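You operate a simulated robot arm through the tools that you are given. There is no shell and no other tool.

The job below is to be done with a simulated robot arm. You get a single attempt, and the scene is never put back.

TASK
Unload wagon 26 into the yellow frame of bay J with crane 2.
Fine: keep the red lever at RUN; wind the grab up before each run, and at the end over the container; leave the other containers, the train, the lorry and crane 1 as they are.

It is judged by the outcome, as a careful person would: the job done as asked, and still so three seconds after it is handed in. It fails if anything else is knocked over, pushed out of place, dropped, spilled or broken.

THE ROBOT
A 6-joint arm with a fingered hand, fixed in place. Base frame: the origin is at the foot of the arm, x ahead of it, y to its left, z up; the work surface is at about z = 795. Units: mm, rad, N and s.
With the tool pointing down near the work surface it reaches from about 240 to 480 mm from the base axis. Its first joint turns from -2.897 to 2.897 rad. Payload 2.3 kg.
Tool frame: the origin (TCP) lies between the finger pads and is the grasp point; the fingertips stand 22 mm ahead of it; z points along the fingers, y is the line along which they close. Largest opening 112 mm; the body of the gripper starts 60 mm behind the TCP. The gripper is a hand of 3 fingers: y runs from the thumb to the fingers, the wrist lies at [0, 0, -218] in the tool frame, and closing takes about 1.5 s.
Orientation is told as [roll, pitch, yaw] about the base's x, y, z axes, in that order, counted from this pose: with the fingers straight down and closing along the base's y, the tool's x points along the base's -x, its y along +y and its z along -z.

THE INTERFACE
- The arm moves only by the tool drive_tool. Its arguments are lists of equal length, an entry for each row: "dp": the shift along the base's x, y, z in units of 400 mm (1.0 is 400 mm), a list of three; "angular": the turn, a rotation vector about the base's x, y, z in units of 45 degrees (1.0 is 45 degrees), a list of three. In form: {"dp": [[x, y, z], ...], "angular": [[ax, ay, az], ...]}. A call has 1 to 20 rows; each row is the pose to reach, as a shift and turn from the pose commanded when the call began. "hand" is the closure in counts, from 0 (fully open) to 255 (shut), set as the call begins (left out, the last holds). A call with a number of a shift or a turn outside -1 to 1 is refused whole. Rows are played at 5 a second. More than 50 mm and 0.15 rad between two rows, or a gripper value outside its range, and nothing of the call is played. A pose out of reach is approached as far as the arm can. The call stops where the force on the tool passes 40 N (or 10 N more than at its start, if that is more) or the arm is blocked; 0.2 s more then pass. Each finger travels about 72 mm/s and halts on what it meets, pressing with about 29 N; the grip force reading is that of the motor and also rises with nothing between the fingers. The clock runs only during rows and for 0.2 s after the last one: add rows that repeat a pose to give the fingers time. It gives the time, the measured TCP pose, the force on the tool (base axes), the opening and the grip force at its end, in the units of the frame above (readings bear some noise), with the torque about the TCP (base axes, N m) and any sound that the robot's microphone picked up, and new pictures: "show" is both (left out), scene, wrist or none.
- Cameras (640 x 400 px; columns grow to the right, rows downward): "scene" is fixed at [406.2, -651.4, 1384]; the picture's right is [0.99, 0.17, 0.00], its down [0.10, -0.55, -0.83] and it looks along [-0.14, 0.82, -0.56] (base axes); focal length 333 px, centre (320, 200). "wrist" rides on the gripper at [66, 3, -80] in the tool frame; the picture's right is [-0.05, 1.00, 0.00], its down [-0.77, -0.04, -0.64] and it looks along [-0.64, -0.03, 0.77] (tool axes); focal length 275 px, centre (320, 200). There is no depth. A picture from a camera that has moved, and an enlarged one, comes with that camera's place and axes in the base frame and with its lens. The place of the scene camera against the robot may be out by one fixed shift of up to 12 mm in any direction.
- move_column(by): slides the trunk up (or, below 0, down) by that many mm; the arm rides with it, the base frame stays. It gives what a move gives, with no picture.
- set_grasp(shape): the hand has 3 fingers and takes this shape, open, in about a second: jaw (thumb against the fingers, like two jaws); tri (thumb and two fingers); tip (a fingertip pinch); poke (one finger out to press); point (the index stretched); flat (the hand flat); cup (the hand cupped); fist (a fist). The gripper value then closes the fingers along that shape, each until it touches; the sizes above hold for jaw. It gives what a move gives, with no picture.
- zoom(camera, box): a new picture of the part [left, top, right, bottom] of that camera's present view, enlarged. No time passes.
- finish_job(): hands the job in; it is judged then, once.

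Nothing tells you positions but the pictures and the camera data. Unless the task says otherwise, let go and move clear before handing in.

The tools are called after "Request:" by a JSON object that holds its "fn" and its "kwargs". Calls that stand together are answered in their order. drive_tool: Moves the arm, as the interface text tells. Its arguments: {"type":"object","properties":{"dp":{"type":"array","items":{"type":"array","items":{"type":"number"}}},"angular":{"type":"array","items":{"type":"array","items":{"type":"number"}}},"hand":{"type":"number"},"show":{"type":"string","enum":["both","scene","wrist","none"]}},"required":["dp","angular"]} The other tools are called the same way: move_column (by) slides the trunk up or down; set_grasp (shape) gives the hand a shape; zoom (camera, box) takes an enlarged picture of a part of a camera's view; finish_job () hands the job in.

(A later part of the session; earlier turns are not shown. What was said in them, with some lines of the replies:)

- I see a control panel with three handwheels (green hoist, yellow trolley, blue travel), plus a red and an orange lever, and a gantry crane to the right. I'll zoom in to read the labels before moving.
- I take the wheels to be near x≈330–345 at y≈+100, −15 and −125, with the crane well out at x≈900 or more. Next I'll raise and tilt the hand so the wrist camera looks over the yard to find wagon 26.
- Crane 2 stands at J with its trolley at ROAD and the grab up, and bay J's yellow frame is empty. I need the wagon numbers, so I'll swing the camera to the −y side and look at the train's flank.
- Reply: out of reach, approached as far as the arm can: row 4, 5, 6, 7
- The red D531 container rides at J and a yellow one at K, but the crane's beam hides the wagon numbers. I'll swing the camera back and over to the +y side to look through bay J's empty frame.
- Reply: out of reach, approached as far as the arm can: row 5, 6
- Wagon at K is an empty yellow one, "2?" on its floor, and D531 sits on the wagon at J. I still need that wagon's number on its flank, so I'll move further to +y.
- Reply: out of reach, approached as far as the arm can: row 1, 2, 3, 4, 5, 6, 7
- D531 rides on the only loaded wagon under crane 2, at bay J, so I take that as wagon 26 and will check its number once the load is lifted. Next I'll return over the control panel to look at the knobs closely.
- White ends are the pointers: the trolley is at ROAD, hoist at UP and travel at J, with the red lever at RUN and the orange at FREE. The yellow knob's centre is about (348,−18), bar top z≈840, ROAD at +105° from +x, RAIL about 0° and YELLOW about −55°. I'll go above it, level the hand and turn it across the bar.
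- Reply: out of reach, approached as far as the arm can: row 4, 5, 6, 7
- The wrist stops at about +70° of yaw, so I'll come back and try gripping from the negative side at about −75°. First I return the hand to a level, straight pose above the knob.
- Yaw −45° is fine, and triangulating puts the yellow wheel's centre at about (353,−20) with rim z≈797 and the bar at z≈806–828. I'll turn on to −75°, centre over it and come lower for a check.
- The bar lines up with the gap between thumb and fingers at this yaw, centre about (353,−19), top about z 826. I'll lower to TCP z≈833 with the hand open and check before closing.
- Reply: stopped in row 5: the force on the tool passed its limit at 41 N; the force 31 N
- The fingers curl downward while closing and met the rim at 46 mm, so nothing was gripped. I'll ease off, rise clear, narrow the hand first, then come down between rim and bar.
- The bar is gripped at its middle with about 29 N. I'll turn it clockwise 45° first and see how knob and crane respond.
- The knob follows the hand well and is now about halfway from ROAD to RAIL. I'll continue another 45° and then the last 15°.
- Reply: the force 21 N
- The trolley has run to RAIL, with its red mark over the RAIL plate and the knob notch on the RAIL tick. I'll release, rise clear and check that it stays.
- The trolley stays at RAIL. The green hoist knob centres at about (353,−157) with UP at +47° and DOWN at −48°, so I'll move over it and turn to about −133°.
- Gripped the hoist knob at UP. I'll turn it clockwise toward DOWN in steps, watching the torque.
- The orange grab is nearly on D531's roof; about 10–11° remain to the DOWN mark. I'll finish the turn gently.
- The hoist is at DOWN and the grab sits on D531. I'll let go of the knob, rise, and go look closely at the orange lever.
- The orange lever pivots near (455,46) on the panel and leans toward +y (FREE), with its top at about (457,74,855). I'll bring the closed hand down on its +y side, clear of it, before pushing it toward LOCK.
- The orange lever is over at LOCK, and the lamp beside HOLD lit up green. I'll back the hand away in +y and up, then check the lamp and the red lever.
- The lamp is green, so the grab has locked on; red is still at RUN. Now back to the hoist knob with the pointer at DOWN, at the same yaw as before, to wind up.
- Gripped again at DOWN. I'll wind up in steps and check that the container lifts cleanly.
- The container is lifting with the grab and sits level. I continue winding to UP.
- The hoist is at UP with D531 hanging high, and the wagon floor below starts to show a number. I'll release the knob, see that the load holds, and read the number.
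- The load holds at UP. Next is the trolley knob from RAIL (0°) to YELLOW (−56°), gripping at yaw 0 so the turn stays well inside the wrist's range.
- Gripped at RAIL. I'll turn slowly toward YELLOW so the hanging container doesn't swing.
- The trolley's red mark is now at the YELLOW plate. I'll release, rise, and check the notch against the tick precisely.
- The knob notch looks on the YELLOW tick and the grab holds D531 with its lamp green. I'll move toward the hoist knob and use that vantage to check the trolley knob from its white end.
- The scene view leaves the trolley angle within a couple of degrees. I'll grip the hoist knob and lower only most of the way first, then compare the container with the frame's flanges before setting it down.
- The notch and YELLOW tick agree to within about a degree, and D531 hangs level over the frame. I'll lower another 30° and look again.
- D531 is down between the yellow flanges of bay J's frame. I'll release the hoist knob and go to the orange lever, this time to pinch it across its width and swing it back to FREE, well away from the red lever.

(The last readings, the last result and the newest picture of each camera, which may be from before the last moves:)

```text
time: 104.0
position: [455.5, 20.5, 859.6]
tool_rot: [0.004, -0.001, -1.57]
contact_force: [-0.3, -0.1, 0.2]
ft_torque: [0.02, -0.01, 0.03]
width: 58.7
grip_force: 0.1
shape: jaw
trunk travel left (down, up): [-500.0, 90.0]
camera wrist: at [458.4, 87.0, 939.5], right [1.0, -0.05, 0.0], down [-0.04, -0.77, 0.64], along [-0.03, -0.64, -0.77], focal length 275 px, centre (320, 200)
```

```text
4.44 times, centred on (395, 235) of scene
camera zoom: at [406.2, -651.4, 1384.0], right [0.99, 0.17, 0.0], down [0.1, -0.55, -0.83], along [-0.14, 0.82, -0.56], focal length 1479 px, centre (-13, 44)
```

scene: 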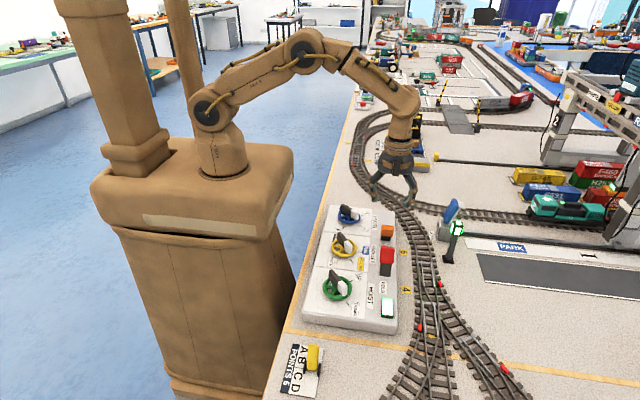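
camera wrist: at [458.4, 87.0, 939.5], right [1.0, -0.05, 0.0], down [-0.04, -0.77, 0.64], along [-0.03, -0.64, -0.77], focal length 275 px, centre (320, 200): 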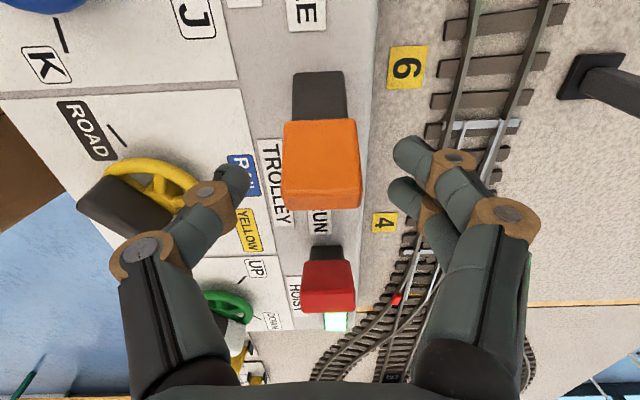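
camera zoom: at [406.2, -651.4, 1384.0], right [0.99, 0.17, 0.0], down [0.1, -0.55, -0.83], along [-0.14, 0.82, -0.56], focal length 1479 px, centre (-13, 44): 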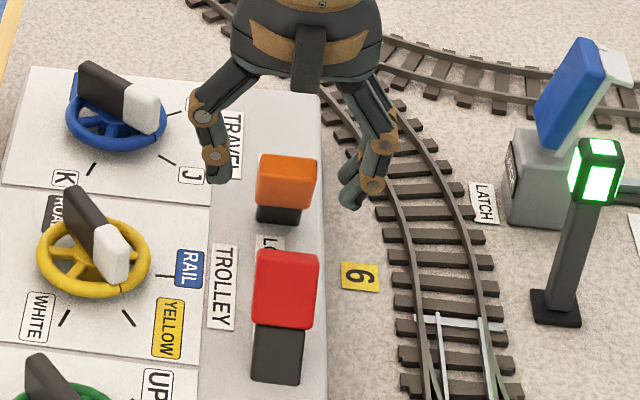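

Request:
{"fn": "drive_tool", "kwargs": {"dp": [[0, 0, 0], [0, 0, 0], [0, 0, 0], [0, 0, 0], [0, 0, 0]], "angular": [[0, 0, 0], [0, 0, 0], [0, 0, 0], [0, 0, 0], [0, 0, 0]], "hand": 255, "show": "both"}}

Request:
{"fn": "zoom", "kwargs": {"camera": "scene", "box": [350, 190, 440, 280]}}

```text
time: 105.2
position: [455.8, 20.8, 859.3]
tool_rot: [0.001, 0.001, -1.57]
contact_force: [-1.0, 0.5, -1.9]
ft_torque: [0.03, 0.05, -0.24]
width: 25.4
grip_force: 29.1
shape: jaw
trunk travel left (down, up): [-500.0, 90.0]
camera wrist: at [458.6, 87.2, 939.6], right [1.0, -0.05, 0.0], down [-0.04, -0.77, 0.64], along [-0.03, -0.64, -0.77], focal length 275 px, centre (320, 200)
```

scene: 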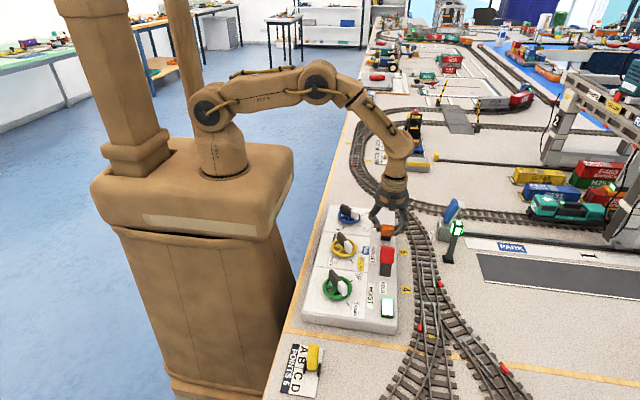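
wrist: 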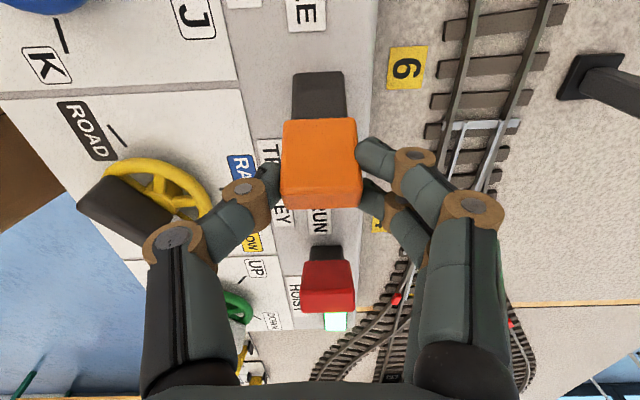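

```text
4.44 times, centred on (395, 235) of scene
camera zoom: at [406.2, -651.4, 1384.0], right [0.99, 0.17, 0.0], down [0.1, -0.55, -0.83], along [-0.14, 0.82, -0.56], focal length 1479 px, centre (-13, 44)
```

zoom: 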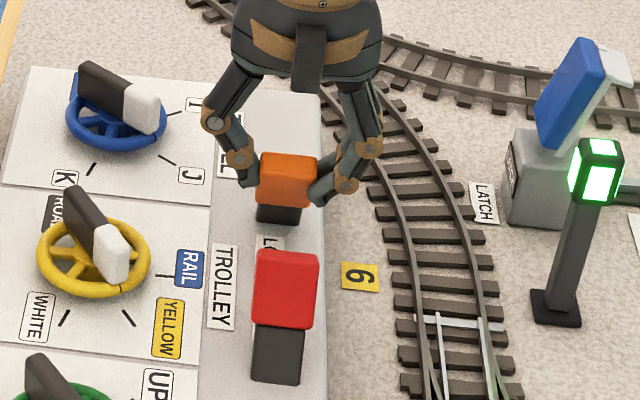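

Pinched across the orange lever. I'll swing it along its arc toward +y, to FREE.

Request:
{"fn": "drive_tool", "kwargs": {"dp": [[0, 0.0175, 0.004], [0, 0.035, 0.009], [0, 0.0525, 0.011], [0, 0.07, 0.012], [0, 0.0875, 0.01], [0, 0.105, 0.006], [0, 0.122, 0], [0, 0.13, -0.003], [0, 0.13, -0.003]], "angular": [[0, 0, 0], [0, 0, 0], [0, 0, 0], [0, 0, 0], [0, 0, 0], [0, 0, 0], [0, 0, 0], [0, 0, 0], [0, 0, 0]], "show": "both"}}

Request:
{"fn": "zoom", "kwargs": {"camera": "scene", "box": [350, 170, 440, 330]}}

Request:
{"fn": "zoom", "kwargs": {"camera": "scene", "box": [590, 150, 640, 215]}}

```text
time: 107.2
position: [454.9, 68.1, 858.8]
tool_rot: [0.008, 0.004, -1.57]
contact_force: [-9.6, -29.7, 4.2]
ft_torque: [-0.66, 0.3, -0.09]
width: 22.4
grip_force: 28.7
shape: jaw
trunk travel left (down, up): [-500.0, 90.0]
camera wrist: at [457.1, 134.5, 939.1], right [1.0, -0.05, 0.01], down [-0.04, -0.77, 0.63], along [-0.02, -0.63, -0.77], focal length 275 px, centre (320, 200)
```

scene: 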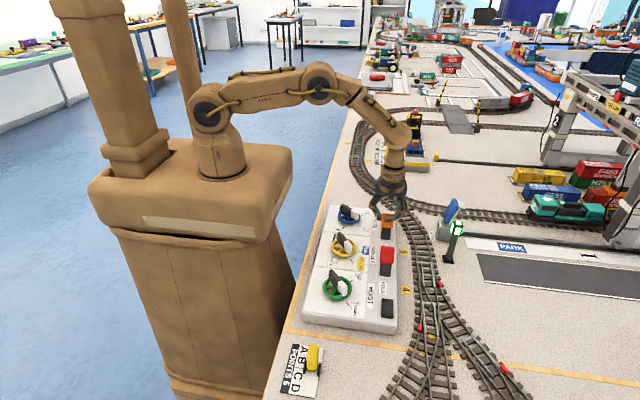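
wrist: 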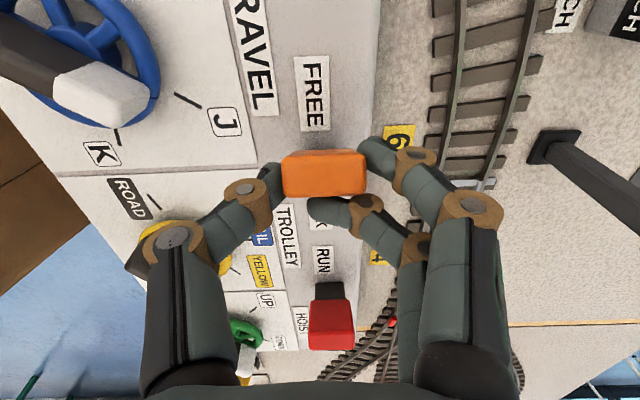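

```text
2.50 times, centred on (395, 250) of scene
camera zoom: at [406.2, -651.4, 1384.0], right [0.99, 0.17, 0.0], down [0.1, -0.55, -0.83], along [-0.14, 0.82, -0.56], focal length 832 px, centre (132, 75)
```

zoom: 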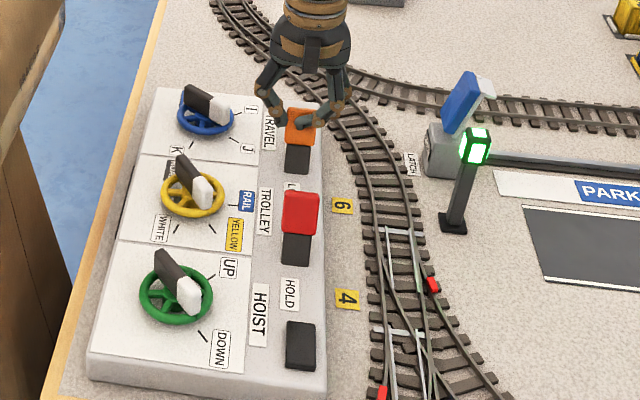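

```text
6.15 times, centred on (615, 182) of scene
camera zoom: at [406.2, -651.4, 1384.0], right [0.99, 0.17, 0.0], down [0.1, -0.55, -0.83], along [-0.14, 0.82, -0.56], focal length 2047 px, centre (-1495, 308)
```

zoom: 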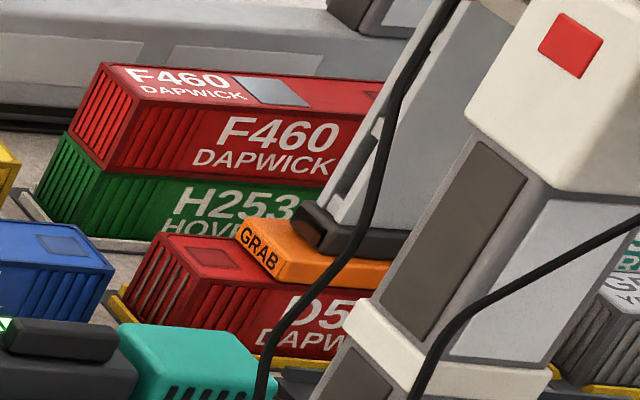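

Both lamps went out, so the grab is free and the lever is at its FREE stop. I'll ease off, open the hand and rise straight up.

Request:
{"fn": "drive_tool", "kwargs": {"dp": [[0, -0.005, 0], [0, -0.005, 0], [0, -0.005, 0], [0, -0.005, 0], [0, -0.005, 0.06], [0, -0.005, 0.14], [0, -0.005, 0.23], [0, -0.005, 0.23]], "angular": [[0, 0, 0], [0, 0, 0], [0, 0, 0], [0, 0, 0], [0, 0, 0], [0, 0, 0], [0, 0, 0], [0, 0, 0]], "hand": 110, "show": "both"}}

Request:
{"fn": "zoom", "kwargs": {"camera": "scene", "box": [300, 190, 430, 330]}}

Request:
{"fn": "zoom", "kwargs": {"camera": "scene", "box": [590, 150, 640, 215]}}

```text
time: 109.0
position: [456.9, 72.7, 948.9]
tool_rot: [0.003, 0.0, -1.572]
contact_force: [0.7, 0.8, -0.4]
ft_torque: [0.02, 0.02, 0.0]
width: 63.3
grip_force: 0.0
shape: jaw
trunk travel left (down, up): [-500.0, 90.0]
camera wrist: at [459.4, 138.6, 1030.1], right [1.0, -0.05, 0.0], down [-0.04, -0.77, 0.64], along [-0.03, -0.63, -0.77], focal length 275 px, centre (320, 200)
```

scene: 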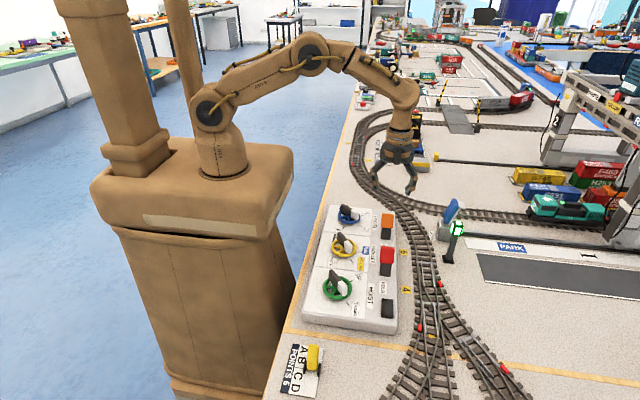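
wrist: 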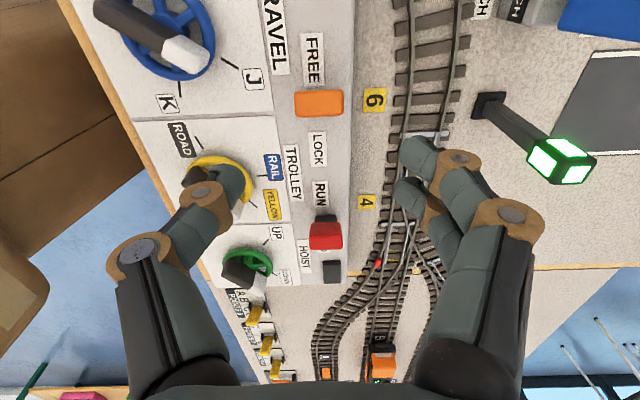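

```text
2.86 times, centred on (365, 260) of scene
camera zoom: at [406.2, -651.4, 1384.0], right [0.99, 0.17, 0.0], down [0.1, -0.55, -0.83], along [-0.14, 0.82, -0.56], focal length 950 px, centre (191, 29)
```

zoom: 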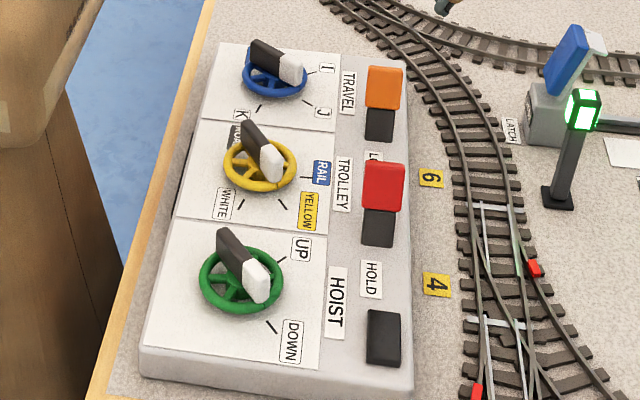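

```text
6.15 times, centred on (615, 182) of scene
camera zoom: at [406.2, -651.4, 1384.0], right [0.99, 0.17, 0.0], down [0.1, -0.55, -0.83], along [-0.14, 0.82, -0.56], focal length 2047 px, centre (-1495, 308)
```

zoom: 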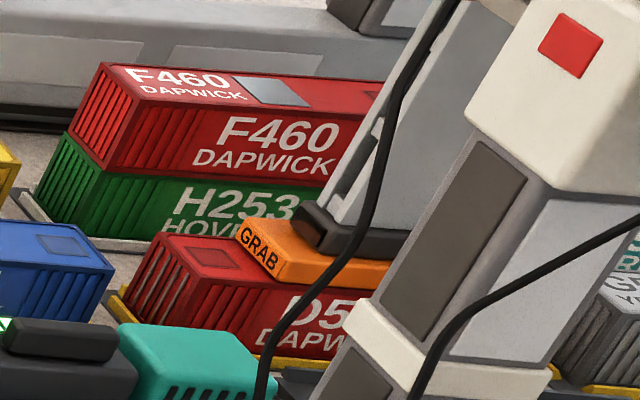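

FREE is set and red is still at RUN. Now back to the hoist knob at the DOWN grip angle for the final wind-up.

Request:
{"fn": "drive_tool", "kwargs": {"dp": [[-0.032, -0.07, 0], [-0.065, -0.14, 0], [-0.098, -0.21, 0], [-0.13, -0.28, 0], [-0.163, -0.35, 0], [-0.196, -0.42, 0], [-0.228, -0.49, 0], [-0.261, -0.564, 0], [-0.261, -0.564, 0]], "angular": [[0, 0, -0.125], [0, 0, -0.25], [0, 0, -0.375], [0, 0, -0.5], [0, 0, -0.625], [0, 0, -0.75], [0, 0, -0.875], [0, 0, -1.0], [0, 0, -1.0]], "hand": 120, "show": "none"}}

Request:
{"fn": "drive_tool", "kwargs": {"dp": [[0, 0, 0], [0, 0, 0], [0, 0, 0], [0, 0, 0], [0, 0, 0], [0, 0, 0], [0, 0, 0]], "angular": [[0, 0, -0.16], [0, 0, -0.32], [0, 0, -0.48], [0, 0, -0.64], [0, 0, -0.8], [0, 0, -0.95], [0, 0, -1.0]], "show": "none"}}

Request:
{"fn": "drive_tool", "kwargs": {"dp": [[0, 0, 0], [0, 0, 0], [0, 0, 0], [0, 0, 0], [0, 0, 0], [0, 0, 0], [0, 0, 0]], "angular": [[0, 0, -0.16], [0, 0, -0.32], [0, 0, -0.48], [0, 0, -0.64], [0, 0, -0.8], [0, 0, -0.95], [0, 0, -1.0]], "show": "none"}}

Request:
{"fn": "drive_tool", "kwargs": {"dp": [[0, 0, -0.07], [0, 0, -0.14], [0, 0, -0.2], [0, 0, -0.2]], "angular": [[0, 0, -0.06], [0, 0, -0.12], [0, 0, -0.13], [0, 0, -0.13]], "hand": 140, "show": "wrist"}}

Request:
{"fn": "zoom", "kwargs": {"camera": "wrist", "box": [220, 40, 420, 180]}}

```text
time: 111.0
position: [351.6, -156.3, 948.1]
tool_rot: [0.004, 0.0, -2.357]
contact_force: [0.0, -0.5, 0.2]
ft_torque: [-0.01, 0.0, 0.02]
width: 60.0
grip_force: 0.1
shape: jaw
trunk travel left (down, up): [-500.0, 90.0]
```

```text
time: 112.6
position: [353.0, -154.6, 949.7]
tool_rot: [0.004, 0.0, 3.14]
contact_force: [0.2, -0.3, 0.2]
ft_torque: [0.02, -0.02, 0.04]
width: 59.7
grip_force: 0.0
shape: jaw
trunk travel left (down, up): [-500.0, 90.0]
```

```text
time: 114.2
position: [351.7, -154.5, 948.5]
tool_rot: [0.004, 0.0, 2.354]
contact_force: [0.4, -0.1, -0.1]
ft_torque: [-0.02, -0.02, 0.01]
width: 59.7
grip_force: 0.2
shape: jaw
trunk travel left (down, up): [-500.0, 90.0]
```

```text
time: 115.2
position: [353.0, -153.5, 869.9]
tool_rot: [0.003, 0.001, 2.252]
contact_force: [0.0, -0.6, -0.6]
ft_torque: [-0.03, -0.04, -0.02]
width: 51.0
grip_force: 0.0
shape: jaw
trunk travel left (down, up): [-500.0, 90.0]
camera wrist: at [391.1, -207.4, 950.1], right [-0.8, -0.59, 0.0], down [-0.46, 0.62, 0.64], along [-0.38, 0.51, -0.77], focal length 275 px, centre (320, 200)
```

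wrist: 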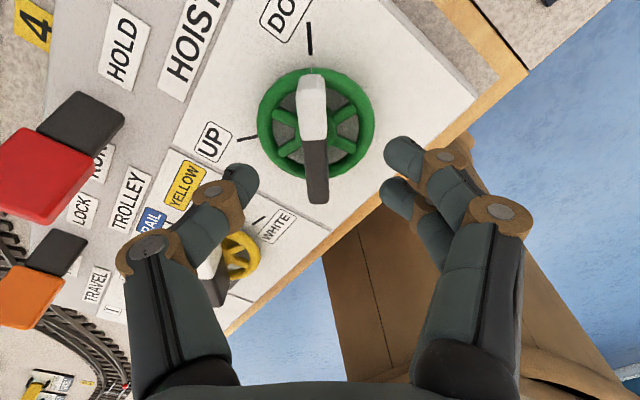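

```text
2.86 times, centred on (320, 110) of wrist
camera zoom: at [391.1, -207.4, 950.1], right [-0.8, -0.59, 0.0], down [-0.46, 0.62, 0.64], along [-0.38, 0.51, -0.77], focal length 786 px, centre (320, 457)
```

zoom: 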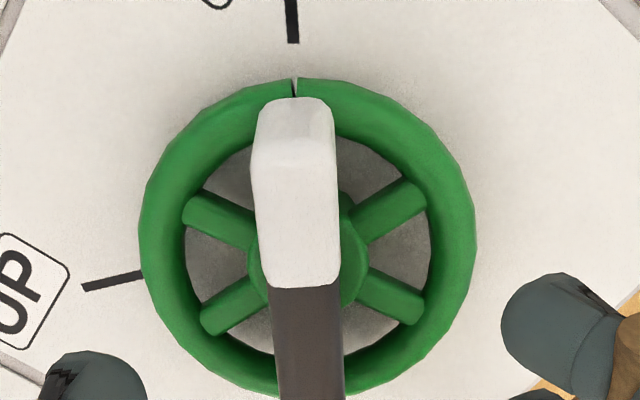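

Request:
{"fn": "drive_tool", "kwargs": {"dp": [[0.002, 0.006, -0.03], [0.002, 0.006, -0.06], [0.002, 0.006, -0.075], [0.002, 0.006, -0.075]], "angular": [[0, 0, 0], [0, 0, 0], [0, 0, 0], [0, 0, 0]], "hand": 140, "show": "none"}}

Request:
{"fn": "drive_tool", "kwargs": {"dp": [[0, 0, 0], [0, 0, 0], [0, 0, 0], [0, 0, 0], [0, 0, 0]], "angular": [[0, 0, 0], [0, 0, 0], [0, 0, 0], [0, 0, 0], [0, 0, 0]], "hand": 255, "show": "none"}}

Request:
{"fn": "drive_tool", "kwargs": {"dp": [[0, 0, 0], [0, 0, 0], [0, 0, 0], [0, 0, 0], [0, 0, 0], [0, 0, 0]], "angular": [[0, 0, 0.1], [0, 0, 0.2], [0, 0, 0.3], [0, 0, 0.4], [0, 0, 0.5], [0, 0, 0.5]], "show": "wrist"}}

Request:
{"fn": "zoom", "kwargs": {"camera": "scene", "box": [590, 150, 640, 215]}}

```text
time: 116.2
position: [353.6, -151.9, 840.6]
tool_rot: [0.003, -0.001, 2.253]
contact_force: [0.2, 0.5, 0.3]
ft_torque: [0.02, 0.01, -0.01]
width: 51.0
grip_force: 0.2
shape: jaw
trunk travel left (down, up): [-500.0, 90.0]
```

```text
time: 117.4
position: [352.9, -152.4, 840.3]
tool_rot: [0.004, 0.0, 2.252]
contact_force: [0.0, 0.6, -3.0]
ft_torque: [0.05, 0.0, 0.04]
width: 6.6
grip_force: 28.4
shape: jaw
trunk travel left (down, up): [-500.0, 90.0]
```

```text
time: 118.8
position: [353.8, -151.7, 838.9]
tool_rot: [0.003, 0.002, 2.649]
contact_force: [0.1, 0.8, 3.1]
ft_torque: [0.0, 0.0, -0.01]
width: 6.5
grip_force: 29.3
shape: jaw
trunk travel left (down, up): [-500.0, 90.0]
camera wrist: at [409.3, -185.8, 919.9], right [-0.51, -0.86, 0.0], down [-0.66, 0.4, 0.64], along [-0.55, 0.32, -0.77], focal length 275 px, centre (320, 200)
```

wrist: 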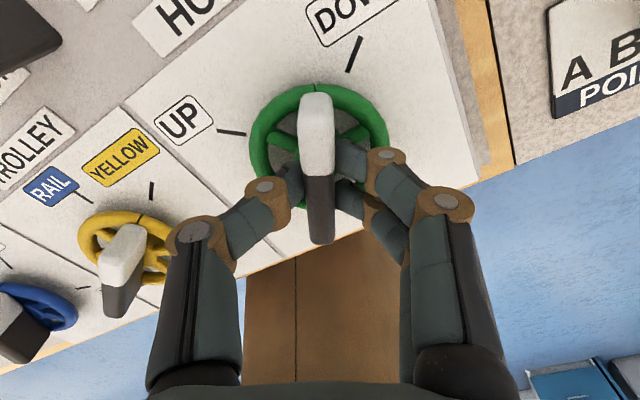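

```text
6.15 times, centred on (615, 182) of scene
camera zoom: at [406.2, -651.4, 1384.0], right [0.99, 0.17, 0.0], down [0.1, -0.55, -0.83], along [-0.14, 0.82, -0.56], focal length 2047 px, centre (-1495, 308)
```

zoom: 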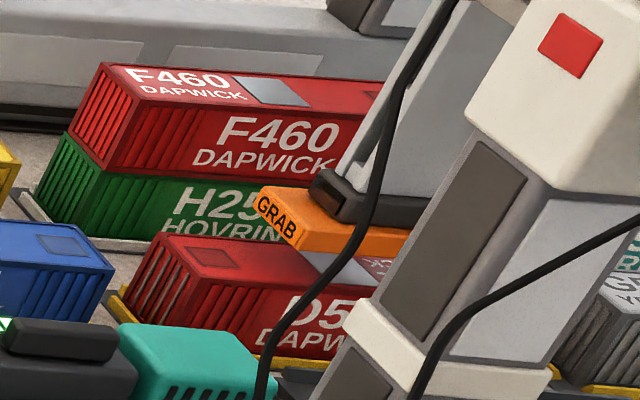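

The grab lifts off alone and the container stays in the frame. I'll finish winding up to the UP mark.

Request:
{"fn": "drive_tool", "kwargs": {"dp": [[0, 0, 0], [0, 0, 0], [0, 0, 0], [0, 0, 0], [0, 0, 0], [0, 0, 0], [0, 0, 0], [0, 0, 0], [0, 0, 0]], "angular": [[0, 0, 0.125], [0, 0, 0.25], [0, 0, 0.375], [0, 0, 0.5], [0, 0, 0.625], [0, 0, 0.75], [0, 0, 0.875], [0, 0, 1.0], [0, 0, 1.0]], "show": "none"}}

Request:
{"fn": "drive_tool", "kwargs": {"dp": [[0, 0, 0], [0, 0, 0], [0, 0, 0], [0, 0, 0], [0, 0, 0], [0, 0, 0], [0, 0, 0], [0, 0, 0]], "angular": [[0, 0, 0.11], [0, 0, 0.22], [0, 0, 0.33], [0, 0, 0.44], [0, 0, 0.55], [0, 0, 0.66], [0, 0, 0.74], [0, 0, 0.74]], "show": "wrist"}}

Request:
{"fn": "zoom", "kwargs": {"camera": "wrist", "box": [220, 20, 440, 200]}}

Request:
{"fn": "zoom", "kwargs": {"camera": "scene", "box": [560, 100, 640, 230]}}

```text
time: 120.8
position: [353.2, -152.9, 839.9]
tool_rot: [0.004, -0.001, -2.85]
contact_force: [2.0, 0.2, 3.6]
ft_torque: [-0.02, -0.05, -0.05]
width: 6.8
grip_force: 28.8
shape: jaw
trunk travel left (down, up): [-500.0, 90.0]
```

```text
time: 122.6
position: [354.1, -152.2, 838.0]
tool_rot: [0.005, -0.001, -2.268]
contact_force: [1.7, 3.8, 6.1]
ft_torque: [0.08, -0.01, -0.02]
width: 6.7
grip_force: 29.6
shape: jaw
trunk travel left (down, up): [-500.0, 90.0]
camera wrist: at [397.1, -103.1, 919.6], right [0.74, -0.68, 0.01], down [-0.53, -0.57, 0.64], along [-0.43, -0.47, -0.77], focal length 275 px, centre (320, 200)
```

wrist: 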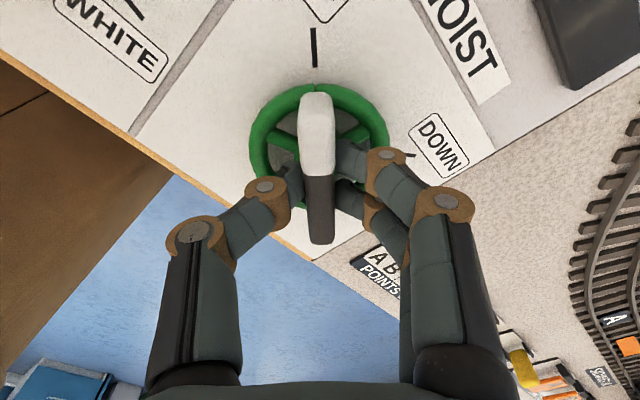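

```text
2.22 times, centred on (330, 110) of wrist
camera zoom: at [397.1, -103.1, 919.6], right [0.74, -0.68, 0.01], down [-0.53, -0.57, 0.64], along [-0.43, -0.47, -0.77], focal length 612 px, centre (298, 400)
```

zoom: 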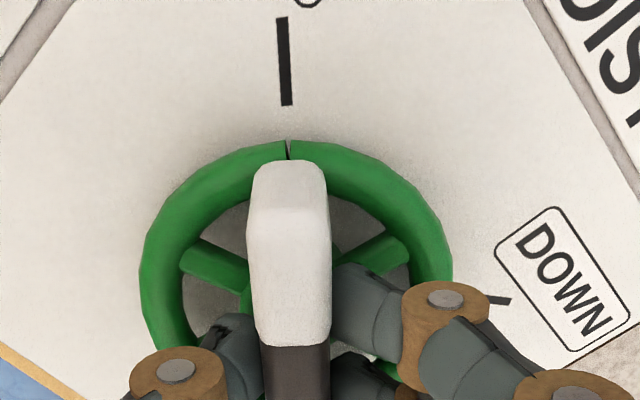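

```text
3.08 times, centred on (600, 165) of scene
camera zoom: at [406.2, -651.4, 1384.0], right [0.99, 0.17, 0.0], down [0.1, -0.55, -0.83], along [-0.14, 0.82, -0.56], focal length 1024 px, centre (-542, 308)
```

zoom: 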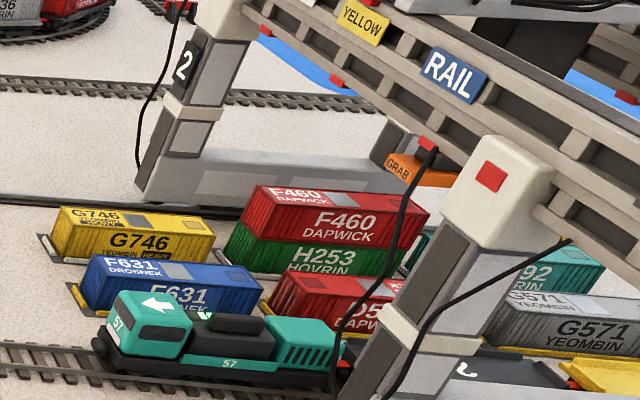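

The grab is wound up over D531, which stays in the frame. I'll release, rise clear, and then check the wagon number and the seating.

Request:
{"fn": "drive_tool", "kwargs": {"dp": [[0, 0, 0], [0, 0, 0], [0, 0, 0], [0, 0, 0.06], [0, 0, 0.14], [0, 0, 0.24], [0, 0, 0.34], [0, 0, 0.34]], "angular": [[0, 0, 0], [0, 0, 0], [0, 0, 0], [0, 0, 0], [0, 0, 0], [0, 0, 0], [0, 0, 0], [0, 0, 0]], "hand": 110, "show": "none"}}

Request:
{"fn": "drive_tool", "kwargs": {"dp": [[0, 0.05, 0.05], [0, 0.1, 0.1], [0, 0.15, 0.15], [0, 0.2, 0.2], [0, 0.25, 0.25], [0, 0.3, 0.3], [0, 0.35, 0.35], [0, 0.35, 0.35]], "angular": [[0, 0, 0.15], [0, 0, 0.3], [0, 0, 0.45], [0, 0, 0.6], [0, 0, 0.75], [0, 0, 0.9], [0, 0, 1.0], [0, 0, 1.0]], "show": "none"}}

Request:
{"fn": "drive_tool", "kwargs": {"dp": [[0, 0.05, 0], [0, 0.1, 0], [0, 0.15, 0], [0, 0.2, 0], [0, 0.25, 0], [0, 0.3, 0], [0, 0.35, 0], [0, 0.35, 0]], "angular": [[0, 0, 0.15], [0, 0, 0.3], [0, 0, 0.45], [0, 0, 0.6], [0, 0, 0.75], [0, 0, 0.9], [0, 0, 1.0], [0, 0, 1.0]], "show": "scene"}}

Request:
{"fn": "zoom", "kwargs": {"camera": "scene", "box": [300, 190, 430, 330]}}

```text
time: 124.4
position: [352.8, -150.6, 974.0]
tool_rot: [0.003, 0.0, -2.268]
contact_force: [-0.5, 0.6, -0.3]
ft_torque: [-0.02, 0.0, 0.01]
width: 63.1
grip_force: 0.2
shape: jaw
trunk travel left (down, up): [-500.0, 90.0]
```

```text
time: 126.2
position: [352.8, -11.7, 1114.9]
tool_rot: [0.004, -0.001, -1.483]
contact_force: [-0.2, -0.7, 0.5]
ft_torque: [0.03, 0.01, 0.03]
width: 63.3
grip_force: 0.1
shape: jaw
trunk travel left (down, up): [-500.0, 90.0]
```

```text
time: 128.0
position: [352.9, 127.7, 1115.0]
tool_rot: [0.004, -0.001, -0.697]
contact_force: [-0.1, 0.3, -0.6]
ft_torque: [-0.03, 0.02, -0.03]
width: 63.4
grip_force: 0.1
shape: jaw
trunk travel left (down, up): [-500.0, 90.0]
```

scene: 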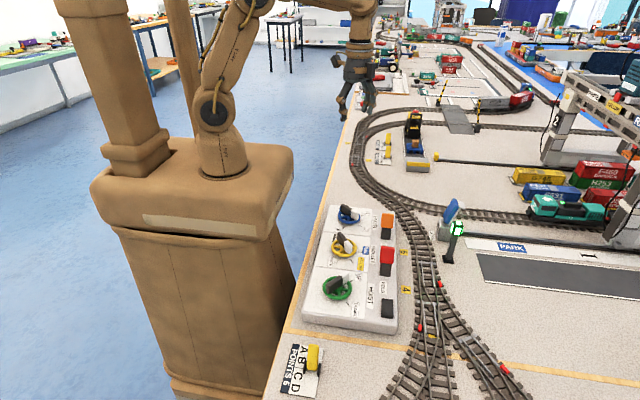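

```text
2.86 times, centred on (365, 260) of scene
camera zoom: at [406.2, -651.4, 1384.0], right [0.99, 0.17, 0.0], down [0.1, -0.55, -0.83], along [-0.14, 0.82, -0.56], focal length 950 px, centre (191, 29)
```

zoom: 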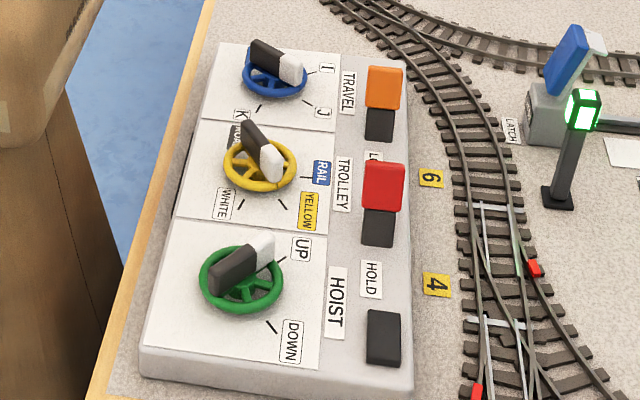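

Request:
{"fn": "drive_tool", "kwargs": {"dp": [[0, 0.05, 0.03], [0, 0.1, 0.06], [0, 0.15, 0.09], [0, 0.2, 0.12], [0, 0.25, 0.15], [0, 0.3, 0.17], [0, 0.3, 0.17]], "angular": [[0, 0, 0.12], [0, 0, 0.24], [0, 0, 0.36], [0, 0, 0.48], [0, 0, 0.6], [0, 0, 0.7], [0, 0, 0.7]], "show": "none"}}

Request:
{"fn": "drive_tool", "kwargs": {"dp": [[0, 0, 0], [0, 0, 0], [0, 0, 0], [0, 0, 0], [0, 0, 0]], "angular": [[0, -0.15, 0], [0, -0.3, 0], [0, -0.45, 0], [0, -0.6, 0], [0, -0.6, 0]], "show": "wrist"}}

```text
time: 129.6
position: [319.7, 285.3, 1157.7]
tool_rot: [0.028, -0.002, -0.163]
contact_force: [0.5, 1.3, -0.3]
ft_torque: [-0.05, -0.02, -0.03]
width: 63.4
grip_force: 0.1
shape: jaw
out of reach, approached as far as the arm can: row 5, 6, 7
trunk travel left (down, up): [-500.0, 90.0]
```

```text
time: 130.8
position: [284.4, 294.0, 1253.4]
tool_rot: [0.075, -0.465, -0.167]
contact_force: [-0.5, 0.6, -0.6]
ft_torque: [0.03, 0.01, 0.01]
width: 63.0
grip_force: 0.0
shape: jaw
out of reach, approached as far as the arm can: row 1, 2, 3, 4, 5
trunk travel left (down, up): [-500.0, 90.0]
camera wrist: at [189.1, 307.4, 1296.4], right [0.17, 0.98, 0.09], down [0.39, -0.15, 0.91], along [0.91, -0.12, -0.41], focal length 275 px, centre (320, 200)
```

wrist: 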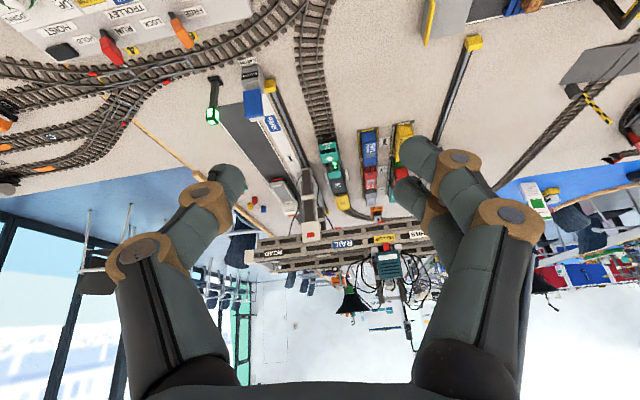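

Request:
{"fn": "zoom", "kwargs": {"camera": "wrist", "box": [300, 120, 430, 230]}}

Request:
{"fn": "zoom", "kwargs": {"camera": "wrist", "box": [325, 160, 355, 215]}}

Request:
{"fn": "zoom", "kwargs": {"camera": "wrist", "box": [355, 155, 395, 220]}}

```text
3.64 times, centred on (365, 175) of wrist
camera zoom: at [189.1, 307.4, 1296.4], right [0.17, 0.98, 0.09], down [0.39, -0.15, 0.91], along [0.91, -0.12, -0.41], focal length 1001 px, centre (156, 291)
```

zoom: 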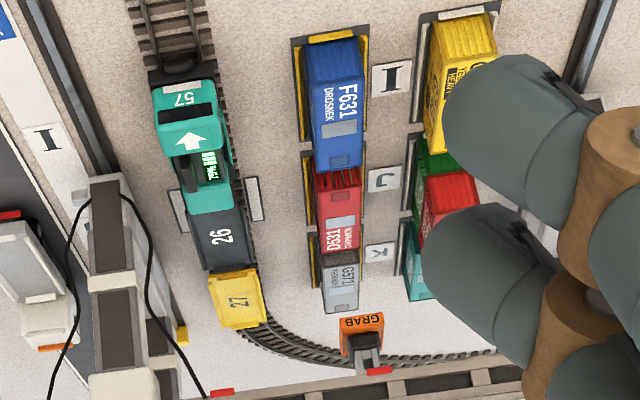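

```text
7.27 times, centred on (340, 188) of wrist
camera zoom: at [189.1, 307.4, 1296.4], right [0.17, 0.98, 0.09], down [0.39, -0.15, 0.91], along [0.91, -0.12, -0.41], focal length 2002 px, centre (174, 291)
```

zoom: 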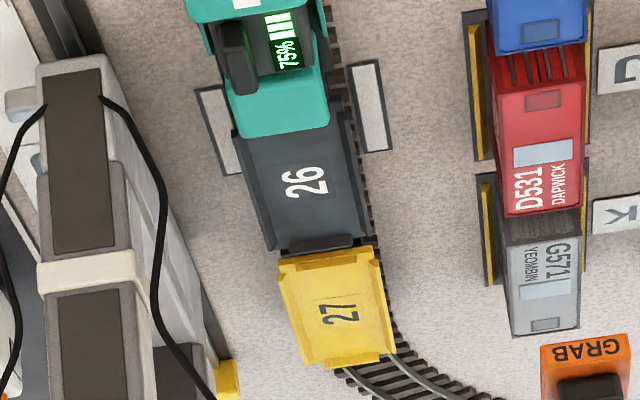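

```text
6.15 times, centred on (375, 188) of wrist
camera zoom: at [189.1, 307.4, 1296.4], right [0.17, 0.98, 0.09], down [0.39, -0.15, 0.91], along [0.91, -0.12, -0.41], focal length 1694 px, centre (-18, 277)
```

zoom: 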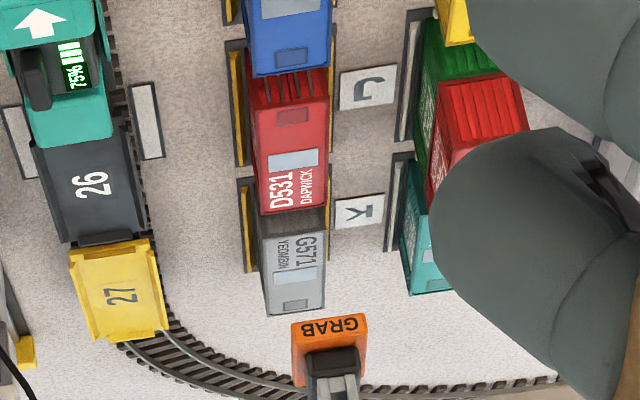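

Wagon 26 is confirmed empty. D531 sits squarely in bay J's yellow frame, in line with its neighbours, with the free grab wound up above it, red at RUN and the hand well clear. I'm handing the job in.

Request:
{"fn": "finish_job", "kwargs": {}}

```text
The job is handed in.
```

Wagon 26 is unloaded. Its container, D531, now sits level in the yellow frame of bay J, in line with the containers in bays I and K.

- **Wagon:** I took D531's wagon to be 26 because it was the only loaded one under crane 2. I read "26" on its floor only after the container was off.
- **Crane 2:** it never left bay J. The trolley went from ROAD to RAIL to pick up, then to YELLOW to set down. The grab was wound up before each run and is now up over D531, unlocked.
- **Levers:** the red lever stayed at RUN throughout. The orange one went to LOCK for the lift and is back at FREE.
- **Everything else:** I touched only crane 2's trolley and hoist knobs and the orange lever. The other containers, the train and the lorry looked undisturbed; I did not look at crane 1 specifically.

The hand is open and well clear of the panel.
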